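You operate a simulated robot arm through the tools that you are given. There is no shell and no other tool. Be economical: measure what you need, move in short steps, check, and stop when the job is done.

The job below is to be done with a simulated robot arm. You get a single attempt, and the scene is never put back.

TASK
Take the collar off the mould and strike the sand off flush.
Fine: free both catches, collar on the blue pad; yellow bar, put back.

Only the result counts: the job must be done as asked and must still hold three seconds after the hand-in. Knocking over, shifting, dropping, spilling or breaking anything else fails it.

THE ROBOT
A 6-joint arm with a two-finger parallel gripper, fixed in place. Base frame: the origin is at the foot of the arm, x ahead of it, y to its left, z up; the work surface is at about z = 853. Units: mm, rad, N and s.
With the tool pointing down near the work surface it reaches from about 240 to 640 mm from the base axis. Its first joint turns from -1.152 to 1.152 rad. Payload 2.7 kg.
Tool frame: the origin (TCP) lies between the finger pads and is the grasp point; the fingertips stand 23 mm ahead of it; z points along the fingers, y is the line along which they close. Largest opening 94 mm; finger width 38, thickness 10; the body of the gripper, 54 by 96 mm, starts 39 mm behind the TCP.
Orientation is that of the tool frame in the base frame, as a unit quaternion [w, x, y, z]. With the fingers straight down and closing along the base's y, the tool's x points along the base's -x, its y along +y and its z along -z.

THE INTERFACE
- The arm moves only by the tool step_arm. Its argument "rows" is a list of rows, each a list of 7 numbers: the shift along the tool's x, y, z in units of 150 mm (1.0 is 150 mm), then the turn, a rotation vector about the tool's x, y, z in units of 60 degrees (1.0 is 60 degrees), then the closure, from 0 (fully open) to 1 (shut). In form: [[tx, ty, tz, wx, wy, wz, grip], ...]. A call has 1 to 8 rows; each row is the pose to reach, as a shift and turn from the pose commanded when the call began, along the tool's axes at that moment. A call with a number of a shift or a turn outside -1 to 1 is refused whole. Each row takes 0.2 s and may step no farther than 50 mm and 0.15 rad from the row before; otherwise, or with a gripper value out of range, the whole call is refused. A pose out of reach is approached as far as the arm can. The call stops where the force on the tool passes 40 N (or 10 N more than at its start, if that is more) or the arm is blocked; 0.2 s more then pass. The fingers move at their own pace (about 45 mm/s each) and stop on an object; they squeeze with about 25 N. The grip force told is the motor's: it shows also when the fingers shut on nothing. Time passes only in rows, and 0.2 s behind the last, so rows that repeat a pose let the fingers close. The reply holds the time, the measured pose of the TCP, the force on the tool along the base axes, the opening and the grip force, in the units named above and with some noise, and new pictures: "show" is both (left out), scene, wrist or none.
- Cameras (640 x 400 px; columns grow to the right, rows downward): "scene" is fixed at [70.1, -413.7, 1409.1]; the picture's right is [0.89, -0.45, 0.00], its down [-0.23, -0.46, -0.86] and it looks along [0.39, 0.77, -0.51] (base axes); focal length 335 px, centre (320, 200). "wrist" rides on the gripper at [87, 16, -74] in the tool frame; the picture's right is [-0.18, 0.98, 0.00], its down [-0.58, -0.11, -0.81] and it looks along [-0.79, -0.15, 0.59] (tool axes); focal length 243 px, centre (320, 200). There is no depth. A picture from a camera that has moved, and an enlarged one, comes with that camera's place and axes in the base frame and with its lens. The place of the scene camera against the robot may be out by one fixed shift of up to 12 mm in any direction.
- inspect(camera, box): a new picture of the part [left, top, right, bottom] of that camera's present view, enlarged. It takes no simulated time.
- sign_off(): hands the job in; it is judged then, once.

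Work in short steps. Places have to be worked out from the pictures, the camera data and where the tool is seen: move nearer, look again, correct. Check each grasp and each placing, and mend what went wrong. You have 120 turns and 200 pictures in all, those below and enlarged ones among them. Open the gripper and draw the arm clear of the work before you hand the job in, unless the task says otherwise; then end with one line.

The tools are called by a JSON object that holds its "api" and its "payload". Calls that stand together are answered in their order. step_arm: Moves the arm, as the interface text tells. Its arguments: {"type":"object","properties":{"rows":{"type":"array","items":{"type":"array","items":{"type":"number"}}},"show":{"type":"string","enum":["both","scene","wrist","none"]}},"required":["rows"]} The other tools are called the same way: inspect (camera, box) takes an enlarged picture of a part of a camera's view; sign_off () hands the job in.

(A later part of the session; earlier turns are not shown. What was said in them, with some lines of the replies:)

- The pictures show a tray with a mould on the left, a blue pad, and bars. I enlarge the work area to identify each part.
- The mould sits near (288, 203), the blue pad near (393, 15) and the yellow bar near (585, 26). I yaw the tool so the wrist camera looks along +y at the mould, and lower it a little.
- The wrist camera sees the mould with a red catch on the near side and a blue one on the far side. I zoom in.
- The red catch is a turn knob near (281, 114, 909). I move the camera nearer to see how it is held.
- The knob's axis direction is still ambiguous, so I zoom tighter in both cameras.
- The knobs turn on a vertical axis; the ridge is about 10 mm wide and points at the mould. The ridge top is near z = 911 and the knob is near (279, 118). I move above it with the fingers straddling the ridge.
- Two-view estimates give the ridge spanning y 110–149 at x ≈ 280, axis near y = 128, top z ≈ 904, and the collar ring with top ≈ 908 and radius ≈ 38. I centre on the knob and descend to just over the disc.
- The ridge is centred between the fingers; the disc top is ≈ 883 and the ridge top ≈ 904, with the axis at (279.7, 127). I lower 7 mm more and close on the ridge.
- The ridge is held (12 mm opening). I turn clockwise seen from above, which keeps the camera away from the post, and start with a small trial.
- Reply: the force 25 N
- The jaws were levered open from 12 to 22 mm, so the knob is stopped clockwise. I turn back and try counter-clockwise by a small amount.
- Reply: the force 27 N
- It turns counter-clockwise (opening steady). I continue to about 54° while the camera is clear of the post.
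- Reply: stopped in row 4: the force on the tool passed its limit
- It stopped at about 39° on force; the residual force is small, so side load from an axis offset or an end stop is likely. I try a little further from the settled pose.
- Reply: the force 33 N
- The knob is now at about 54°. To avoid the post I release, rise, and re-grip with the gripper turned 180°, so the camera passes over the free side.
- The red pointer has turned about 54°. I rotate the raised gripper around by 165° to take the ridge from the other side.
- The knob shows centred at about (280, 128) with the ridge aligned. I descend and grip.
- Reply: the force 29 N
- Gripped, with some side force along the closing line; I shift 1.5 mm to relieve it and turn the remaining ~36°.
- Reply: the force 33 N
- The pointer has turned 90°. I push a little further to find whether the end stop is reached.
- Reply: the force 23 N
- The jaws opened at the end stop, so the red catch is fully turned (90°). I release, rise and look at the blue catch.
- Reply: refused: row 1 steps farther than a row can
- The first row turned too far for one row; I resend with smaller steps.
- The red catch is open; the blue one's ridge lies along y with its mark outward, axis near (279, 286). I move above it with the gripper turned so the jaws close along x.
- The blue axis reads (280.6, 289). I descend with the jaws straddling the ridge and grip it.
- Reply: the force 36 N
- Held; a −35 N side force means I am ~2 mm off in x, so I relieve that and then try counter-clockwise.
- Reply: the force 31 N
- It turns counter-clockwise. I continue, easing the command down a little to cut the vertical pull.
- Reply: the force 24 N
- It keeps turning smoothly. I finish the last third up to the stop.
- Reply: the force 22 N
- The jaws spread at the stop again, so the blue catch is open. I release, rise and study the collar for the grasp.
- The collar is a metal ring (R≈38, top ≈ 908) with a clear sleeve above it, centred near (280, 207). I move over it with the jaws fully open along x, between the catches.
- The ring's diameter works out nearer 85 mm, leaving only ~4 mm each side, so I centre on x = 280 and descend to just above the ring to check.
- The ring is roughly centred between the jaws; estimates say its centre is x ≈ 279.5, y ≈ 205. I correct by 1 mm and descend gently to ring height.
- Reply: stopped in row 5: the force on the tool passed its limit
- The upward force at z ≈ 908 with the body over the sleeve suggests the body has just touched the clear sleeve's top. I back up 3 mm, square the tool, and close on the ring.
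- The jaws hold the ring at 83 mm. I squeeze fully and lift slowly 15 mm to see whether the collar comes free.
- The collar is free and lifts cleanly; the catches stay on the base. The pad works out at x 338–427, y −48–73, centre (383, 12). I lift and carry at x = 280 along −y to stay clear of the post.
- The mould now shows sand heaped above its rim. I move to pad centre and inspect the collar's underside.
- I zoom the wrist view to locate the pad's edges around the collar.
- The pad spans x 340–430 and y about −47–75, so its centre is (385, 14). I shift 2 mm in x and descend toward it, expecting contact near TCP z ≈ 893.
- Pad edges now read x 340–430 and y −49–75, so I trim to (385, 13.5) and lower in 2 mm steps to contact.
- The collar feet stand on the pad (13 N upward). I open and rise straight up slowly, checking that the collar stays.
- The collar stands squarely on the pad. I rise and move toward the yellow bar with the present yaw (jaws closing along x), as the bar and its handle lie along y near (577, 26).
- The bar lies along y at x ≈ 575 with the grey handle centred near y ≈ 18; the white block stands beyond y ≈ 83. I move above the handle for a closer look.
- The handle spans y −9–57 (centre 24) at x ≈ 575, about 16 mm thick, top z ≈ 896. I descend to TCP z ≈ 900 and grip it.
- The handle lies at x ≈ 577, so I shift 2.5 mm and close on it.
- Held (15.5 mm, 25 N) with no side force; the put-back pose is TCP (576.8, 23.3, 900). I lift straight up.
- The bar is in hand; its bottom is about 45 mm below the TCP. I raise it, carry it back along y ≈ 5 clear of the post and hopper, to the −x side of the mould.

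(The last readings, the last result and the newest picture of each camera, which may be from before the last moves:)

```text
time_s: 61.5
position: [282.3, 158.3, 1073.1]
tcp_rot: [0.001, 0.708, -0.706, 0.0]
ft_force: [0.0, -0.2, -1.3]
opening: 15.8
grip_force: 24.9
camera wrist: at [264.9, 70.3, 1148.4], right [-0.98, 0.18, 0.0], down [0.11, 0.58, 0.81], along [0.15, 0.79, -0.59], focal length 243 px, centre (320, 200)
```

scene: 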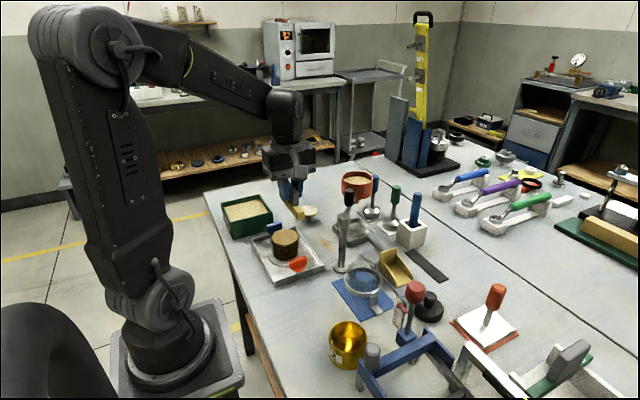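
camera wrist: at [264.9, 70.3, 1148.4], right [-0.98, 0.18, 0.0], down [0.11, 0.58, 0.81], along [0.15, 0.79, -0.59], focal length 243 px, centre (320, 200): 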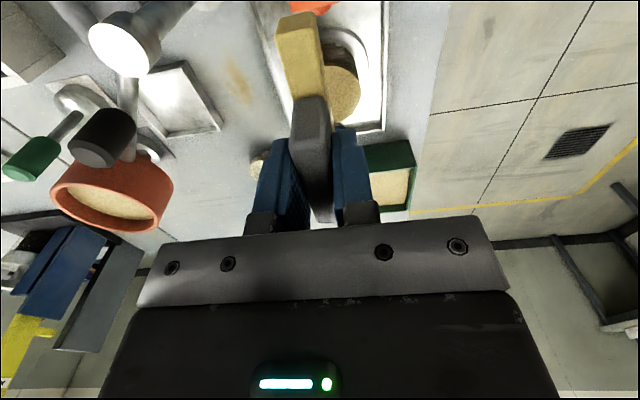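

I move to the −x side at y ≈ 207 and take a close look at the mould rim and sand height.

{"api": "step_arm", "payload": {"rows": [[-0.1, 0.2, 0.1, 0, 0, 0, 1], [-0.25, 0.38, 0.2, 0, 0, 0, 1], [-0.325, 0.4, 0.4, 0, 0, 0, 1], [-0.325, 0.4, 0.55, 0, 0, 0, 1], [-0.325, 0.4, 0.55, 0, 0, 0, 1]], "show": "wrist"}}

{"api": "inspect", "payload": {"camera": "scene", "box": [260, 220, 316, 272]}}

{"api": "inspect", "payload": {"camera": "wrist", "box": [180, 0, 420, 200]}}

```text
time_s: 62.7
position: [221.3, 205.6, 992.1]
tcp_rot: [0.002, 0.708, -0.706, 0.0]
ft_force: [0.8, 0.3, -0.7]
opening: 15.6
grip_force: 25.6
camera wrist: at [205.9, 117.8, 1066.4], right [-0.98, 0.18, 0.0], down [0.11, 0.58, 0.8], along [0.15, 0.79, -0.59], focal length 243 px, centre (320, 200)
```

wrist: 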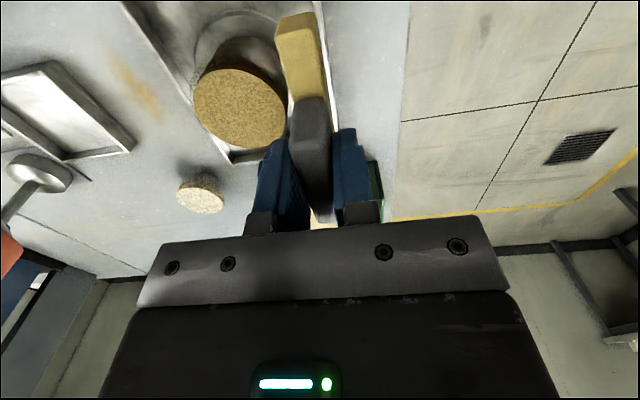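

```text
7.69 times, centred on (288, 246) of scene
camera zoom: at [70.1, -413.7, 1409.1], right [0.89, -0.45, 0.0], down [-0.23, -0.46, -0.86], along [0.39, 0.77, -0.51], focal length 2576 px, centre (566, -154)
```

zoom: 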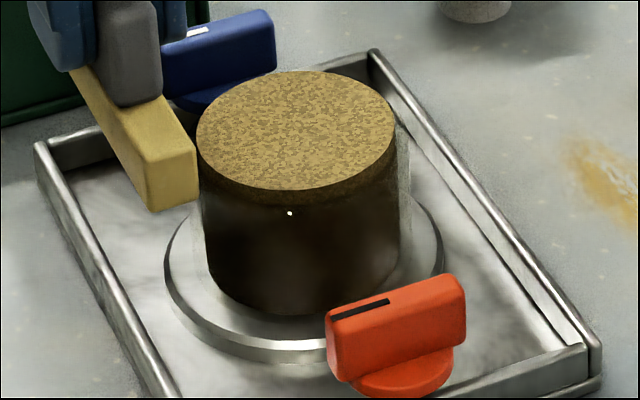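

```text
2.00 times, centred on (300, 100) of wrist
camera zoom: at [205.9, 117.8, 1066.4], right [-0.98, 0.18, 0.0], down [0.11, 0.58, 0.8], along [0.15, 0.79, -0.59], focal length 485 px, centre (360, 400)
```

zoom: 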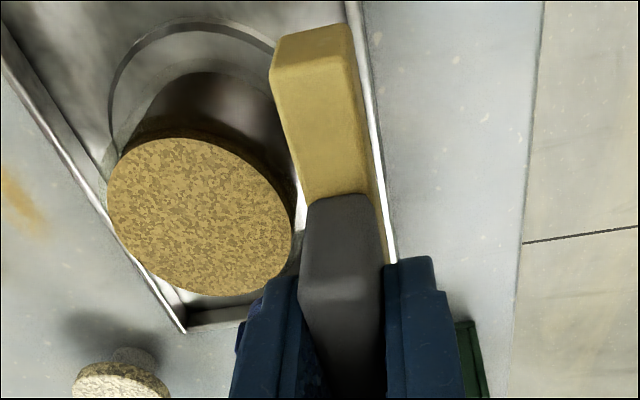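

The sand stands about 6 mm above the rim (sand top ≈ 913, rim ≈ 906). I use the bar's edge to feel the rim on the −x side without touching the sand: first to x ≈ 238 above it.

{"api": "step_arm", "payload": {"rows": [[-0.01, -0.06, 0.1, 0, 0, 0, 1], [-0.01, -0.113, 0.2, 0, 0, 0, 1], [-0.01, -0.113, 0.233, 0, 0, 0, 1], [-0.01, -0.113, 0.233, 0, 0, 0, 1]], "show": "wrist"}}

{"api": "inspect", "payload": {"camera": "scene", "box": [260, 220, 316, 272]}}

{"api": "inspect", "payload": {"camera": "wrist", "box": [180, 0, 420, 200]}}

```text
time_s: 63.7
position: [237.4, 206.0, 956.8]
tcp_rot: [0.0, 0.708, -0.706, 0.0]
ft_force: [-1.4, -0.5, 5.9]
opening: 15.8
grip_force: 24.9
camera wrist: at [221.7, 118.9, 1031.2], right [-0.98, 0.18, 0.0], down [0.11, 0.58, 0.81], along [0.15, 0.79, -0.59], focal length 243 px, centre (320, 200)
```

wrist: 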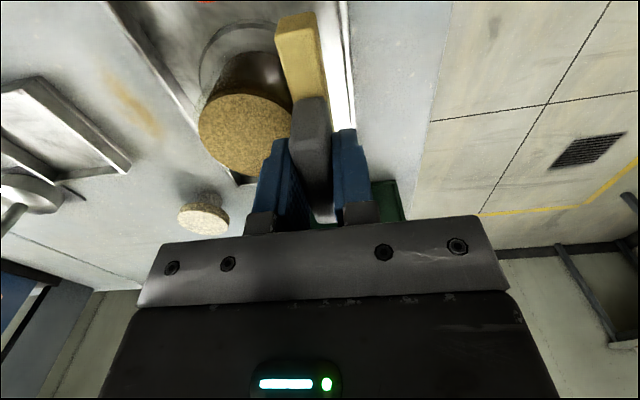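

```text
7.69 times, centred on (288, 246) of scene
camera zoom: at [70.0, -413.8, 1409.1], right [0.89, -0.45, 0.0], down [-0.23, -0.46, -0.86], along [0.39, 0.77, -0.51], focal length 2576 px, centre (566, -154)
```

zoom: 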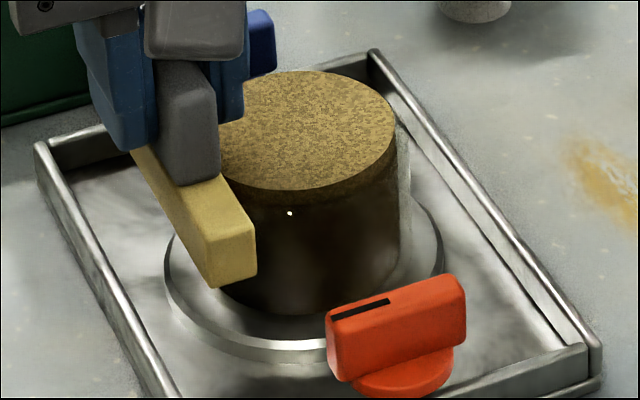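

```text
2.00 times, centred on (300, 100) of wrist
camera zoom: at [221.7, 118.9, 1031.2], right [-0.98, 0.18, 0.0], down [0.11, 0.58, 0.81], along [0.15, 0.79, -0.59], focal length 485 px, centre (360, 400)
```

zoom: 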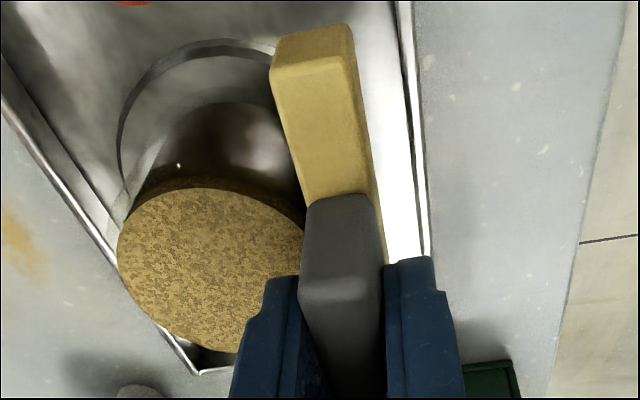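

A 5.9 N upward force suggests the bar just reached something at TCP z ≈ 957. I lower 1.5 mm to confirm the contact.

{"api": "step_arm", "payload": {"rows": [[0, 0, 0.005, 0, 0, 0, 1], [0, 0, 0.01, 0, 0, 0, 1]], "show": "none"}}

```text
time_s: 64.3
position: [237.1, 206.5, 954.8]
tcp_rot: [0.001, 0.708, -0.706, 0.001]
ft_force: [-5.3, -1.7, 15.8]
opening: 16.1
grip_force: 25.0
```

Contact is confirmed (≈6.6 N/mm), so the rim is touched at a commanded z of about 957.9. I ease to a light ~5 N and sweep in +x across the rim.

{"api": "step_arm", "payload": {"rows": [[0, 0, -0.009, 0, 0, 0, 1], [0, -0.06, -0.009, 0, 0, 0, 1], [0, -0.12, -0.009, 0, 0, 0, 1], [0, -0.18, -0.009, 0, 0, 0, 1], [0, -0.24, -0.009, 0, 0, 0, 1]], "show": "wrist"}}

{"api": "inspect", "payload": {"camera": "scene", "box": [260, 220, 316, 272]}}

```text
time_s: 65.5
position: [275.5, 205.3, 955.9]
tcp_rot: [0.001, 0.707, -0.707, -0.001]
ft_force: [-0.2, 0.3, 0.2]
opening: 15.7
grip_force: 24.8
camera wrist: at [258.6, 118.0, 1030.8], right [-0.98, 0.18, 0.0], down [0.11, 0.58, 0.8], along [0.15, 0.79, -0.59], focal length 243 px, centre (320, 200)
```

wrist: 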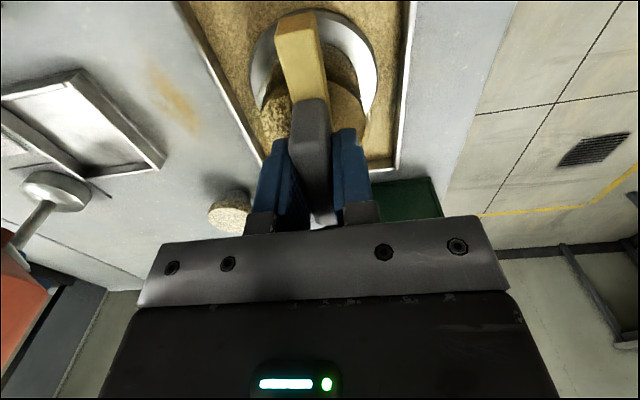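

```text
7.69 times, centred on (288, 246) of scene
camera zoom: at [70.1, -413.7, 1409.1], right [0.89, -0.45, 0.0], down [-0.23, -0.46, -0.86], along [0.39, 0.77, -0.51], focal length 2576 px, centre (566, -154)
```

zoom: 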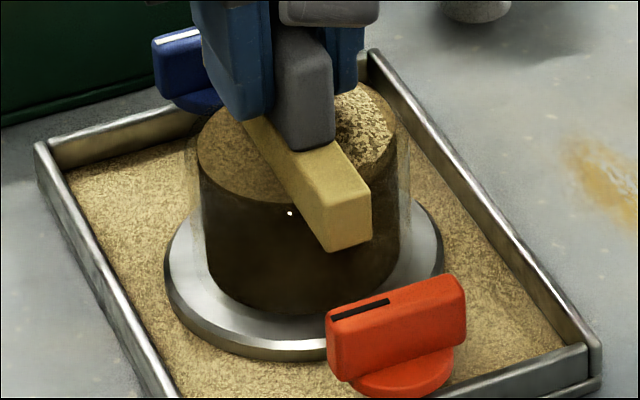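

The sand is shaved off into the tray, and the force is near zero now. I finish the pass and then judge the level left.

{"api": "step_arm", "payload": {"rows": [[0, -0.06, 0, 0, 0, 0, 1], [0, -0.12, 0, 0, 0, 0, 1], [0, -0.18, 0, 0, 0, 0, 1], [0, -0.24, 0, 0, 0, 0, 1], [0, -0.32, 0, 0, 0, 0, 1], [0, -0.4, 0, 0, 0, 0, 1], [0, -0.4, 0, 0, 0, 0, 1]], "show": "wrist"}}

{"api": "inspect", "payload": {"camera": "scene", "box": [260, 220, 316, 272]}}

{"api": "inspect", "payload": {"camera": "wrist", "box": [260, 0, 460, 160]}}

```text
time_s: 67.1
position: [333.4, 206.5, 956.1]
tcp_rot: [0.001, 0.707, -0.707, 0.0]
ft_force: [-0.1, 0.3, -0.5]
opening: 15.5
grip_force: 25.0
camera wrist: at [318.6, 118.9, 1031.5], right [-0.98, 0.18, 0.0], down [0.11, 0.58, 0.8], along [0.15, 0.79, -0.59], focal length 243 px, centre (320, 200)
```

wrist: 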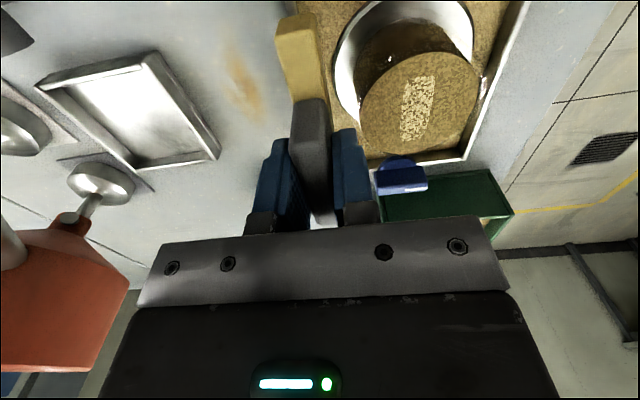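

```text
7.69 times, centred on (288, 246) of scene
camera zoom: at [70.1, -413.7, 1409.1], right [0.89, -0.45, 0.0], down [-0.23, -0.46, -0.86], along [0.39, 0.77, -0.51], focal length 2576 px, centre (566, -154)
```

zoom: 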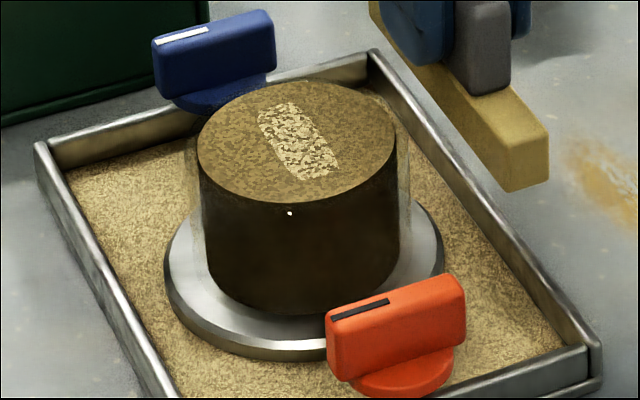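

```text
2.50 times, centred on (360, 80) of wrist
camera zoom: at [318.6, 118.9, 1031.5], right [-0.98, 0.18, 0.0], down [0.11, 0.58, 0.8], along [0.15, 0.79, -0.59], focal length 606 px, centre (220, 500)
```

zoom: 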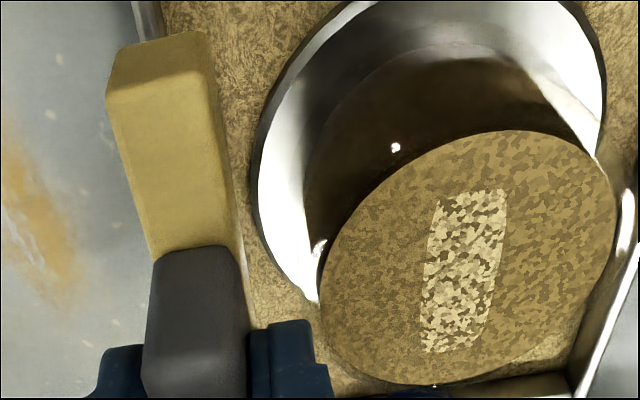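

The surface is lower, but a lighter patch is left in the middle. I zoom in on the sand and rim from both cameras.

{"api": "inspect", "payload": {"camera": "scene", "box": [272, 226, 300, 250]}}

{"api": "inspect", "payload": {"camera": "wrist", "box": [350, 40, 490, 160]}}

```text
16.00 times, centred on (286, 238) of scene
camera zoom: at [70.1, -413.7, 1409.1], right [0.89, -0.45, 0.0], down [-0.23, -0.46, -0.86], along [0.39, 0.77, -0.51], focal length 5359 px, centre (864, -408)
```

zoom: 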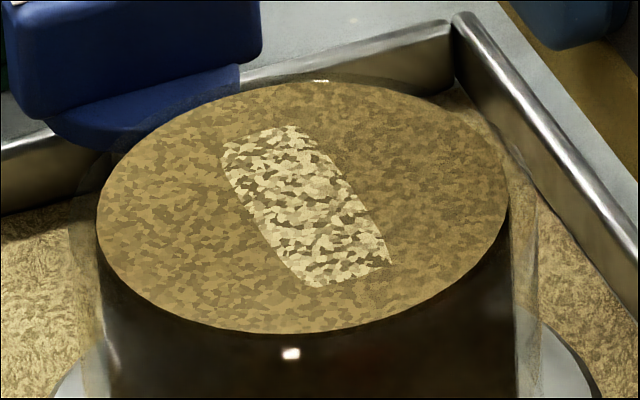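

```text
3.33 times, centred on (420, 100) of wrist
camera zoom: at [318.6, 118.9, 1031.5], right [-0.98, 0.18, 0.0], down [0.11, 0.58, 0.8], along [0.15, 0.79, -0.59], focal length 809 px, centre (-13, 533)
```

zoom: 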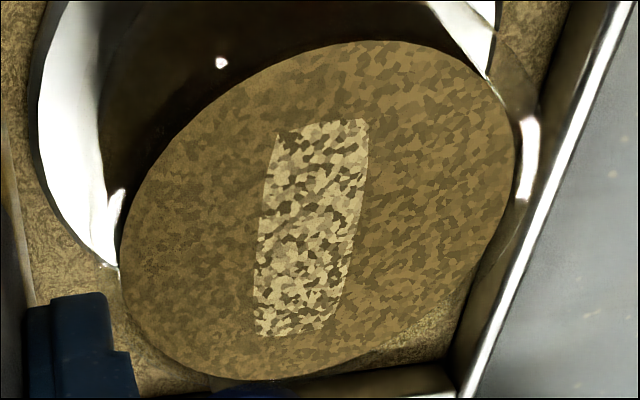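

The force vanished mid-pass, so my first contact was the sand heap rather than the rim; a rectangular patch in the centre looks unstruck. I now feel the true rim on the +x side, lowering 3 mm at a time.

{"api": "step_arm", "payload": {"rows": [[0, 0.04, 0, 0, 0, 0, 1], [0, 0.08, 0, 0, 0, 0, 1], [0, 0.08, 0.007, 0, 0, 0, 1], [0, 0.08, 0.013, 0, 0, 0, 1], [0, 0.08, 0.02, 0, 0, 0, 1]], "show": "none"}}

```text
time_s: 68.3
position: [322.4, 205.1, 953.4]
tcp_rot: [-0.001, 0.708, -0.707, 0.0]
ft_force: [-2.5, 0.6, 16.3]
opening: 16.0
grip_force: 25.5
```

Contact returned with 16 N, so the rim is touched at about cmd 956 — the first pass was right at rim level. I ease to a light press and sweep back in −x with the bar resting on the rim.

{"api": "step_arm", "payload": {"rows": [[0, 0, -0.008, 0, 0, 0, 1], [0, 0, -0.008, 0, 0, 0, 1]], "show": "none"}}

{"api": "step_arm", "payload": {"rows": [[0, 0.05, 0, 0, 0, 0, 1], [0, 0.1, 0, 0, 0, 0, 1], [0, 0.15, 0, 0, 0, 0, 1], [0, 0.2, 0, 0, 0, 0, 1], [0, 0.25, 0, 0, 0, 0, 1]], "show": "none"}}

```text
time_s: 68.9
position: [322.1, 205.2, 953.1]
tcp_rot: [-0.001, -0.707, 0.707, -0.001]
ft_force: [1.4, 0.8, 3.9]
opening: 15.7
grip_force: 24.5
```

```text
time_s: 70.1
position: [285.6, 206.4, 954.5]
tcp_rot: [0.001, 0.708, -0.706, 0.001]
ft_force: [-0.2, 0.1, -0.5]
opening: 15.5
grip_force: 25.1
```

At mid-mould there is no load, while at the sides there was some. I press down gently here to find the level at which the bar really rests on the rim.

{"api": "step_arm", "payload": {"rows": [[0, 0, 0.006, 0, 0, 0, 1], [0, 0, 0.012, 0, 0, 0, 1]], "show": "none"}}

```text
time_s: 70.7
position: [284.8, 206.9, 953.0]
tcp_rot: [0.0, 0.708, -0.706, 0.001]
ft_force: [-6.9, 1.5, 16.2]
opening: 15.8
grip_force: 24.8
```

The bar meets the rim within about half a millimetre of where I swept. I finish this pass with a light load and look.

{"api": "step_arm", "payload": {"rows": [[0, 0, -0.004, 0, 0, 0, 1], [0, 0.05, -0.004, 0, 0, 0, 1], [0, 0.1, -0.004, 0, 0, 0, 1], [0, 0.16, -0.004, 0, 0, 0, 1], [0, 0.22, -0.004, 0, 0, 0, 1], [0, 0.28, -0.004, 0, 0, 0, 1], [0, 0.36, -0.004, 0, 0, 0, 1], [0, 0.42, -0.004, 0, 0, 0, 1]], "show": "wrist"}}

{"api": "inspect", "payload": {"camera": "scene", "box": [272, 226, 300, 250]}}

{"api": "inspect", "payload": {"camera": "wrist", "box": [170, 20, 310, 140]}}

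```text
time_s: 72.5
position: [222.7, 204.2, 950.4]
tcp_rot: [-0.003, -0.707, 0.707, 0.0]
ft_force: [0.2, -0.2, -0.6]
opening: 15.7
grip_force: 24.3
camera wrist: at [206.0, 117.6, 1025.6], right [-0.98, 0.18, 0.0], down [0.11, 0.58, 0.8], along [0.15, 0.79, -0.6], focal length 243 px, centre (320, 200)
```

wrist: 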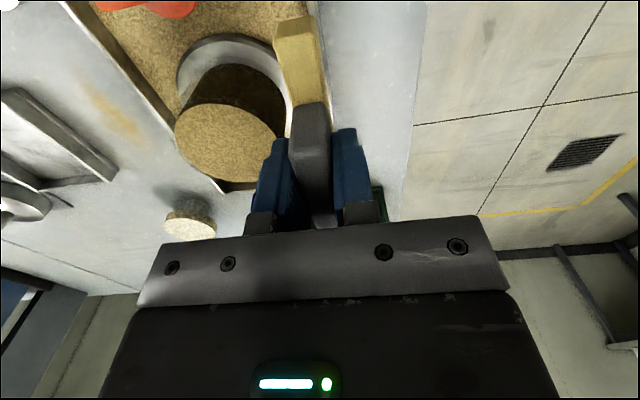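

```text
16.00 times, centred on (286, 238) of scene
camera zoom: at [70.1, -413.7, 1409.1], right [0.89, -0.45, 0.0], down [-0.23, -0.46, -0.86], along [0.39, 0.77, -0.51], focal length 5359 px, centre (864, -408)
```

zoom: 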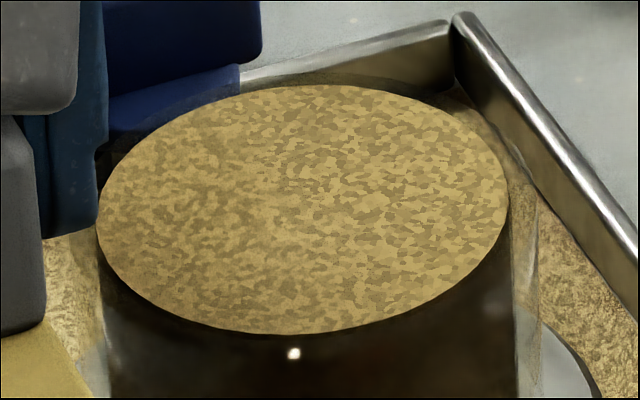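

```text
3.33 times, centred on (240, 80) of wrist
camera zoom: at [206.0, 117.6, 1025.6], right [-0.98, 0.18, 0.0], down [0.11, 0.58, 0.8], along [0.15, 0.79, -0.6], focal length 809 px, centre (587, 600)
```

zoom: 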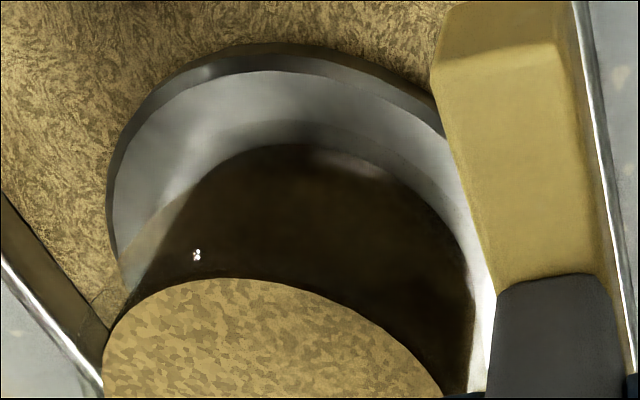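

The surface is now uniform and level, the patch is gone and the mould has not shifted. I lift the bar away and carry it back the way it came.

{"api": "step_arm", "payload": {"rows": [[0, 0, -0.2, 0, 0, 0, 1], [0, 0, -0.5, 0, 0, 0, 1], [0, 0, -0.8, 0, 0, 0, 1], [0.1, -0.1, -1.0, 0, 0, 0, 1], [0.4, -0.2, -1.0, 0, 0, 0, 1], [0.7, -0.3, -1.0, 0, 0, 0, 1], [1.0, -0.38, -1.0, 0, 0, 0, 1]], "show": "none"}}

{"api": "step_arm", "payload": {"rows": [[0.2, 0, 0, 0, 0, 0, 1], [0.32, -0.2, 0, 0, 0, 0, 1], [0.32, -0.5, 0, 0, 0, 0, 1], [0.32, -0.8, 0, 0, 0, 0, 1], [0.32, -1.0, 0, 0, 0, 0, 1]], "show": "none"}}

```text
time_s: 74.1
position: [277.7, 52.4, 1103.0]
tcp_rot: [0.001, 0.708, -0.707, 0.0]
ft_force: [-0.2, 0.3, -0.8]
opening: 15.5
grip_force: 25.8
```

```text
time_s: 75.3
position: [429.5, 8.7, 1103.2]
tcp_rot: [0.002, 0.708, -0.706, 0.001]
ft_force: [0.4, -0.1, -0.4]
opening: 15.2
grip_force: 25.4
```

I move over the bar's mat at (576.8, 23.3) and lower to z ≈ 960 to compare with its original place.

{"api": "step_arm", "payload": {"rows": [[0, -0.3, 0, 0, 0, 0, 1], [-0.03, -0.6, 0, 0, 0, 0, 1], [-0.06, -0.9, 0, 0, 0, 0, 1], [-0.097, -0.982, 0.2, 0, 0, 0, 1], [-0.097, -0.982, 0.5, 0, 0, 0, 1], [-0.097, -0.982, 0.8, 0, 0, 0, 1], [-0.097, -0.982, 0.95, 0, 0, 0, 1], [-0.097, -0.982, 0.95, 0, 0, 0, 1]], "show": "both"}}

{"api": "inspect", "payload": {"camera": "scene", "box": [390, 200, 470, 290]}}

{"api": "inspect", "payload": {"camera": "wrist", "box": [220, 0, 420, 240]}}

```text
time_s: 77.1
position: [577.8, 21.9, 960.5]
tcp_rot: [0.001, 0.707, -0.707, -0.001]
ft_force: [-0.5, 0.0, -1.4]
opening: 15.7
grip_force: 24.8
camera wrist: at [561.0, -65.1, 1035.3], right [-0.98, 0.18, 0.0], down [0.11, 0.58, 0.8], along [0.15, 0.79, -0.59], focal length 243 px, centre (320, 200)
```

scene: 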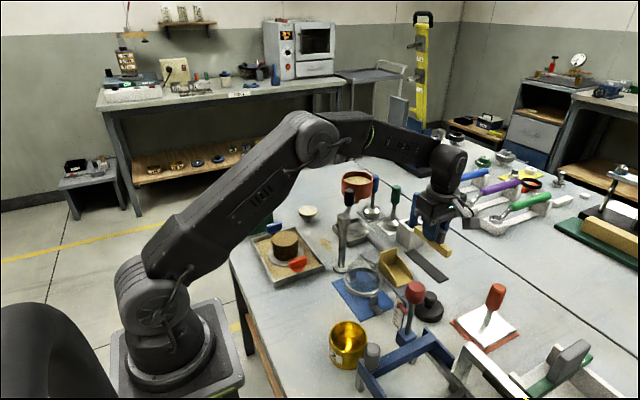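
wrist: 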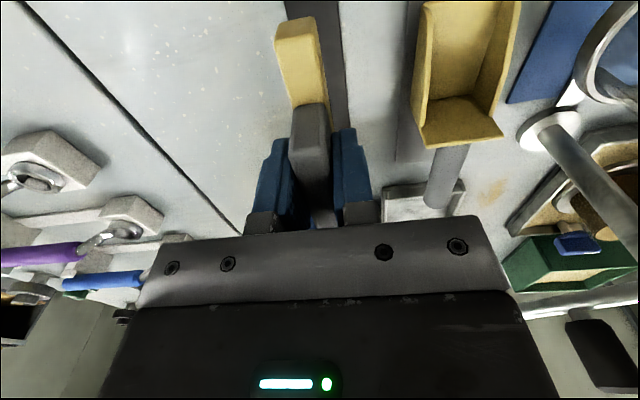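

```text
4.44 times, centred on (430, 245) of scene
camera zoom: at [70.1, -413.7, 1409.1], right [0.89, -0.45, 0.0], down [-0.23, -0.46, -0.86], along [0.39, 0.77, -0.51], focal length 1489 px, centre (-169, 0)
```

zoom: 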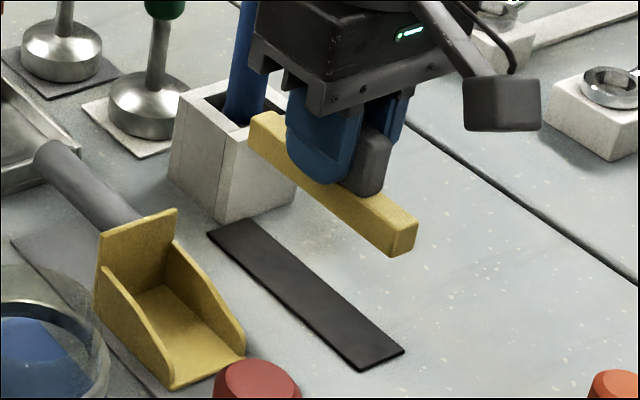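

```text
1.67 times, centred on (320, 120) of wrist
camera zoom: at [561.0, -65.1, 1035.3], right [-0.98, 0.18, 0.0], down [0.11, 0.58, 0.8], along [0.15, 0.79, -0.59], focal length 404 px, centre (320, 333)
```

zoom: 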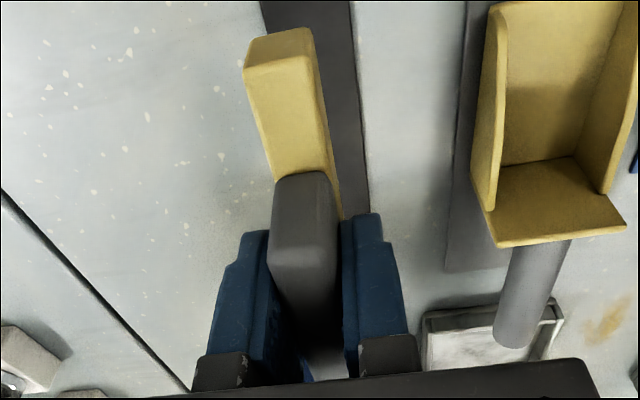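

The bar is aligned above its mat. I trim by 1 mm and lower, expecting contact near z ≈ 898.

{"api": "step_arm", "payload": {"rows": [[-0.006, 0.004, 0.15, 0, 0, 0, 1], [-0.006, 0.004, 0.3, 0, 0, 0, 1], [-0.006, 0.004, 0.36, 0, 0, 0, 1], [-0.006, 0.004, 0.385, 0, 0, 0, 1], [-0.006, 0.004, 0.385, 0, 0, 0, 1]], "show": "none"}}

{"api": "inspect", "payload": {"camera": "scene", "box": [390, 200, 470, 290]}}

```text
time_s: 78.3
position: [575.9, 23.3, 902.4]
tcp_rot: [0.001, 0.707, -0.707, -0.001]
ft_force: [0.5, 0.2, -0.4]
opening: 15.7
grip_force: 24.9
```

```text
4.44 times, centred on (430, 245) of scene
camera zoom: at [70.1, -413.7, 1409.1], right [0.89, -0.45, 0.0], down [-0.23, -0.46, -0.86], along [0.39, 0.77, -0.51], focal length 1489 px, centre (-169, 0)
```

zoom: 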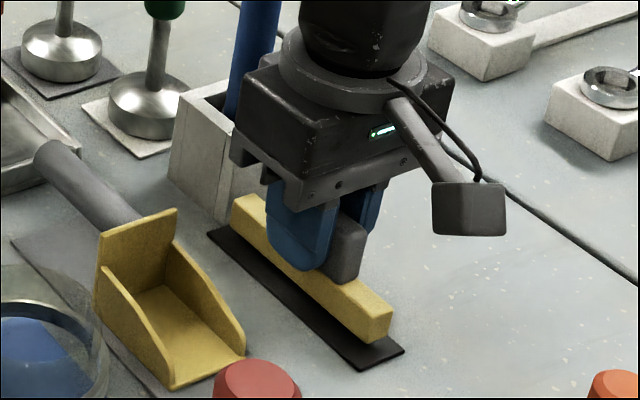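

The bar is a few millimetres above the mat. I lower in small steps to contact.

{"api": "step_arm", "payload": {"rows": [[0, 0, 0.01, 0, 0, 0, 1], [0, 0, 0.02, 0, 0, 0, 1], [0, 0, 0.03, 0, 0, 0, 1]], "show": "none"}}

{"api": "inspect", "payload": {"camera": "scene", "box": [390, 210, 470, 290]}}

```text
time_s: 79.1
position: [576.6, 23.1, 897.0]
tcp_rot: [0.001, 0.708, -0.707, 0.0]
ft_force: [0.1, -0.7, 0.1]
opening: 15.7
grip_force: 25.0
```

```text
5.00 times, centred on (430, 250) of scene
camera zoom: at [70.1, -413.7, 1409.1], right [0.89, -0.45, 0.0], down [-0.23, -0.46, -0.86], along [0.39, 0.77, -0.51], focal length 1675 px, centre (-230, -50)
```

zoom: 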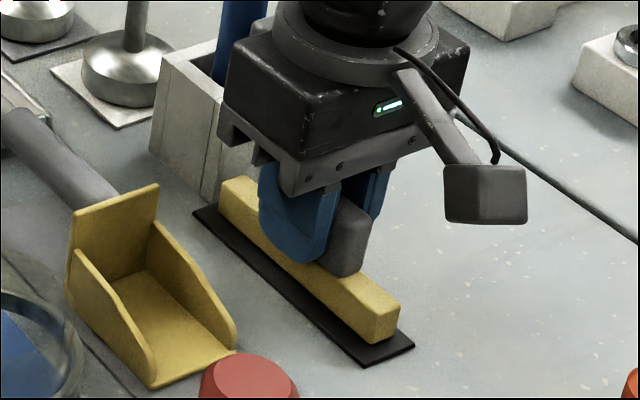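

Still unloaded; compared with the original view the bar is ~2 mm high and ~1 mm toward +x. I trim and continue down.

{"api": "step_arm", "payload": {"rows": [[0, 0.007, 0.006, 0, 0, 0, 1], [0, 0.007, 0.012, 0, 0, 0, 1], [0, 0.007, 0.018, 0, 0, 0, 1]], "show": "none"}}

```text
time_s: 79.9
position: [574.9, 24.1, 895.6]
tcp_rot: [0.001, 0.708, -0.706, 0.0]
ft_force: [-3.3, -1.8, 6.4]
opening: 15.6
grip_force: 24.4
```

Contact (6 N). I open the jaws in place, then rise straight up and check the bar.

{"api": "step_arm", "payload": {"rows": [[0, 0, 0, 0, 0, 0, 0.85], [0, 0, 0, 0, 0, 0, 0.6], [0, 0, 0, 0, 0, 0, 0.5], [0, 0, 0, 0, 0, 0, 0.5], [0, 0, -0.1, 0, 0, 0, 0.5], [0, 0, -0.3, 0, 0, 0, 0.5], [0, 0, -0.6, 0, 0, 0, 0.5], [0, 0, -0.9, 0, 0, 0, 0.5]], "show": "both"}}

{"api": "inspect", "payload": {"camera": "scene", "box": [390, 210, 470, 290]}}

{"api": "inspect", "payload": {"camera": "scene", "box": [250, 210, 410, 330]}}

```text
time_s: 81.7
position: [575.1, 25.4, 1030.9]
tcp_rot: [0.002, 0.708, -0.707, 0.0]
ft_force: [0.9, -0.1, 0.0]
opening: 47.2
grip_force: 0.0
camera wrist: at [559.0, -63.4, 1105.4], right [-0.98, 0.18, 0.0], down [0.11, 0.58, 0.8], along [0.15, 0.79, -0.59], focal length 243 px, centre (320, 200)
```

scene: 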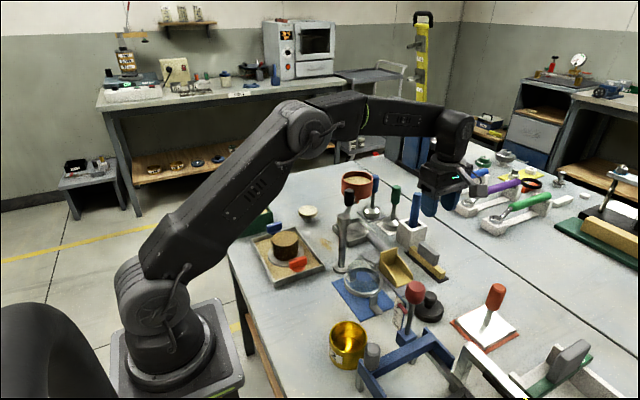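
wrist: 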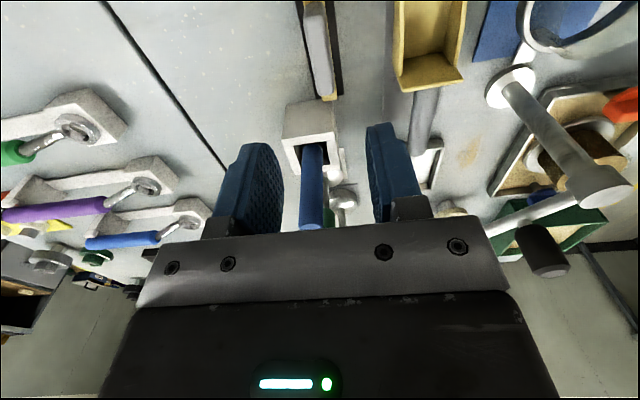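

```text
5.00 times, centred on (430, 250) of scene
camera zoom: at [70.1, -413.7, 1409.1], right [0.89, -0.45, 0.0], down [-0.23, -0.46, -0.86], along [0.39, 0.77, -0.51], focal length 1675 px, centre (-230, -50)
```

zoom: 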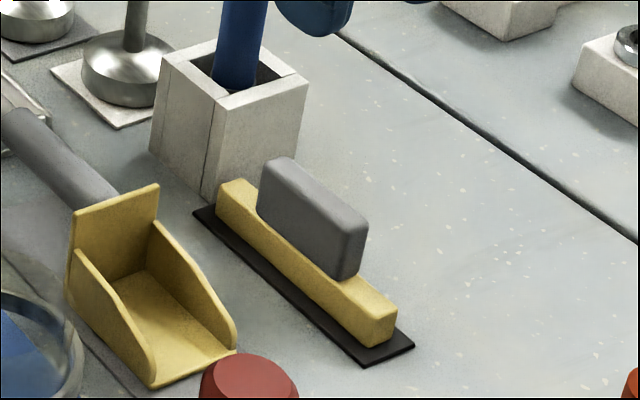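

```text
3.33 times, centred on (330, 270) of scene
camera zoom: at [70.1, -413.7, 1409.1], right [0.89, -0.45, 0.0], down [-0.23, -0.46, -0.86], along [0.39, 0.77, -0.51], focal length 1116 px, centre (287, -33)
```

zoom: 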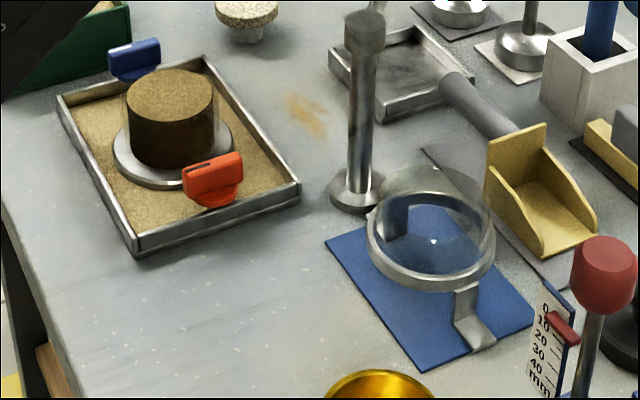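

The bar is back on its mat, and the collar stands centred on the pad. One last close check of the struck surface, while moving the arm up clear of the work.

{"api": "step_arm", "payload": {"rows": [[0, 0, -0.3, 0, 0, 0, 0.3], [0, 0, -0.6, 0, 0, 0, 0], [0, 0, -0.8, 0, 0, 0, 0], [0, 0, -0.8, 0, 0, 0, 0]], "show": "none"}}

{"api": "inspect", "payload": {"camera": "scene", "box": [270, 222, 306, 252]}}

```text
time_s: 82.7
position: [575.6, 23.0, 1151.1]
tcp_rot: [0.001, 0.708, -0.706, 0.0]
ft_force: [-0.3, -1.5, 0.4]
opening: 94.0
grip_force: 0.1
```

```text
13.33 times, centred on (288, 237) of scene
camera zoom: at [70.1, -413.7, 1409.1], right [0.89, -0.45, 0.0], down [-0.23, -0.46, -0.86], along [0.39, 0.77, -0.51], focal length 4466 px, centre (747, -293)
```

zoom: 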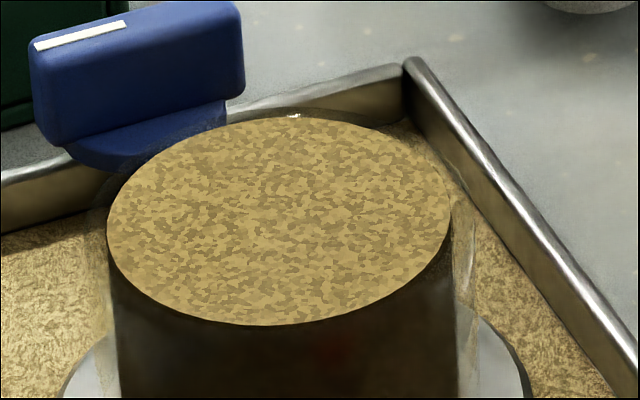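

The sand is level with the rim with no exposed band, the arm is clear and the gripper is open, so I hand the job in.

{"api": "sign_off", "payload": {}}

```text
The job is handed in.
```

The job is handed in: both catches are freed, the collar is on the blue pad, the sand is struck off level with the rim, and the yellow bar is back on its mat.
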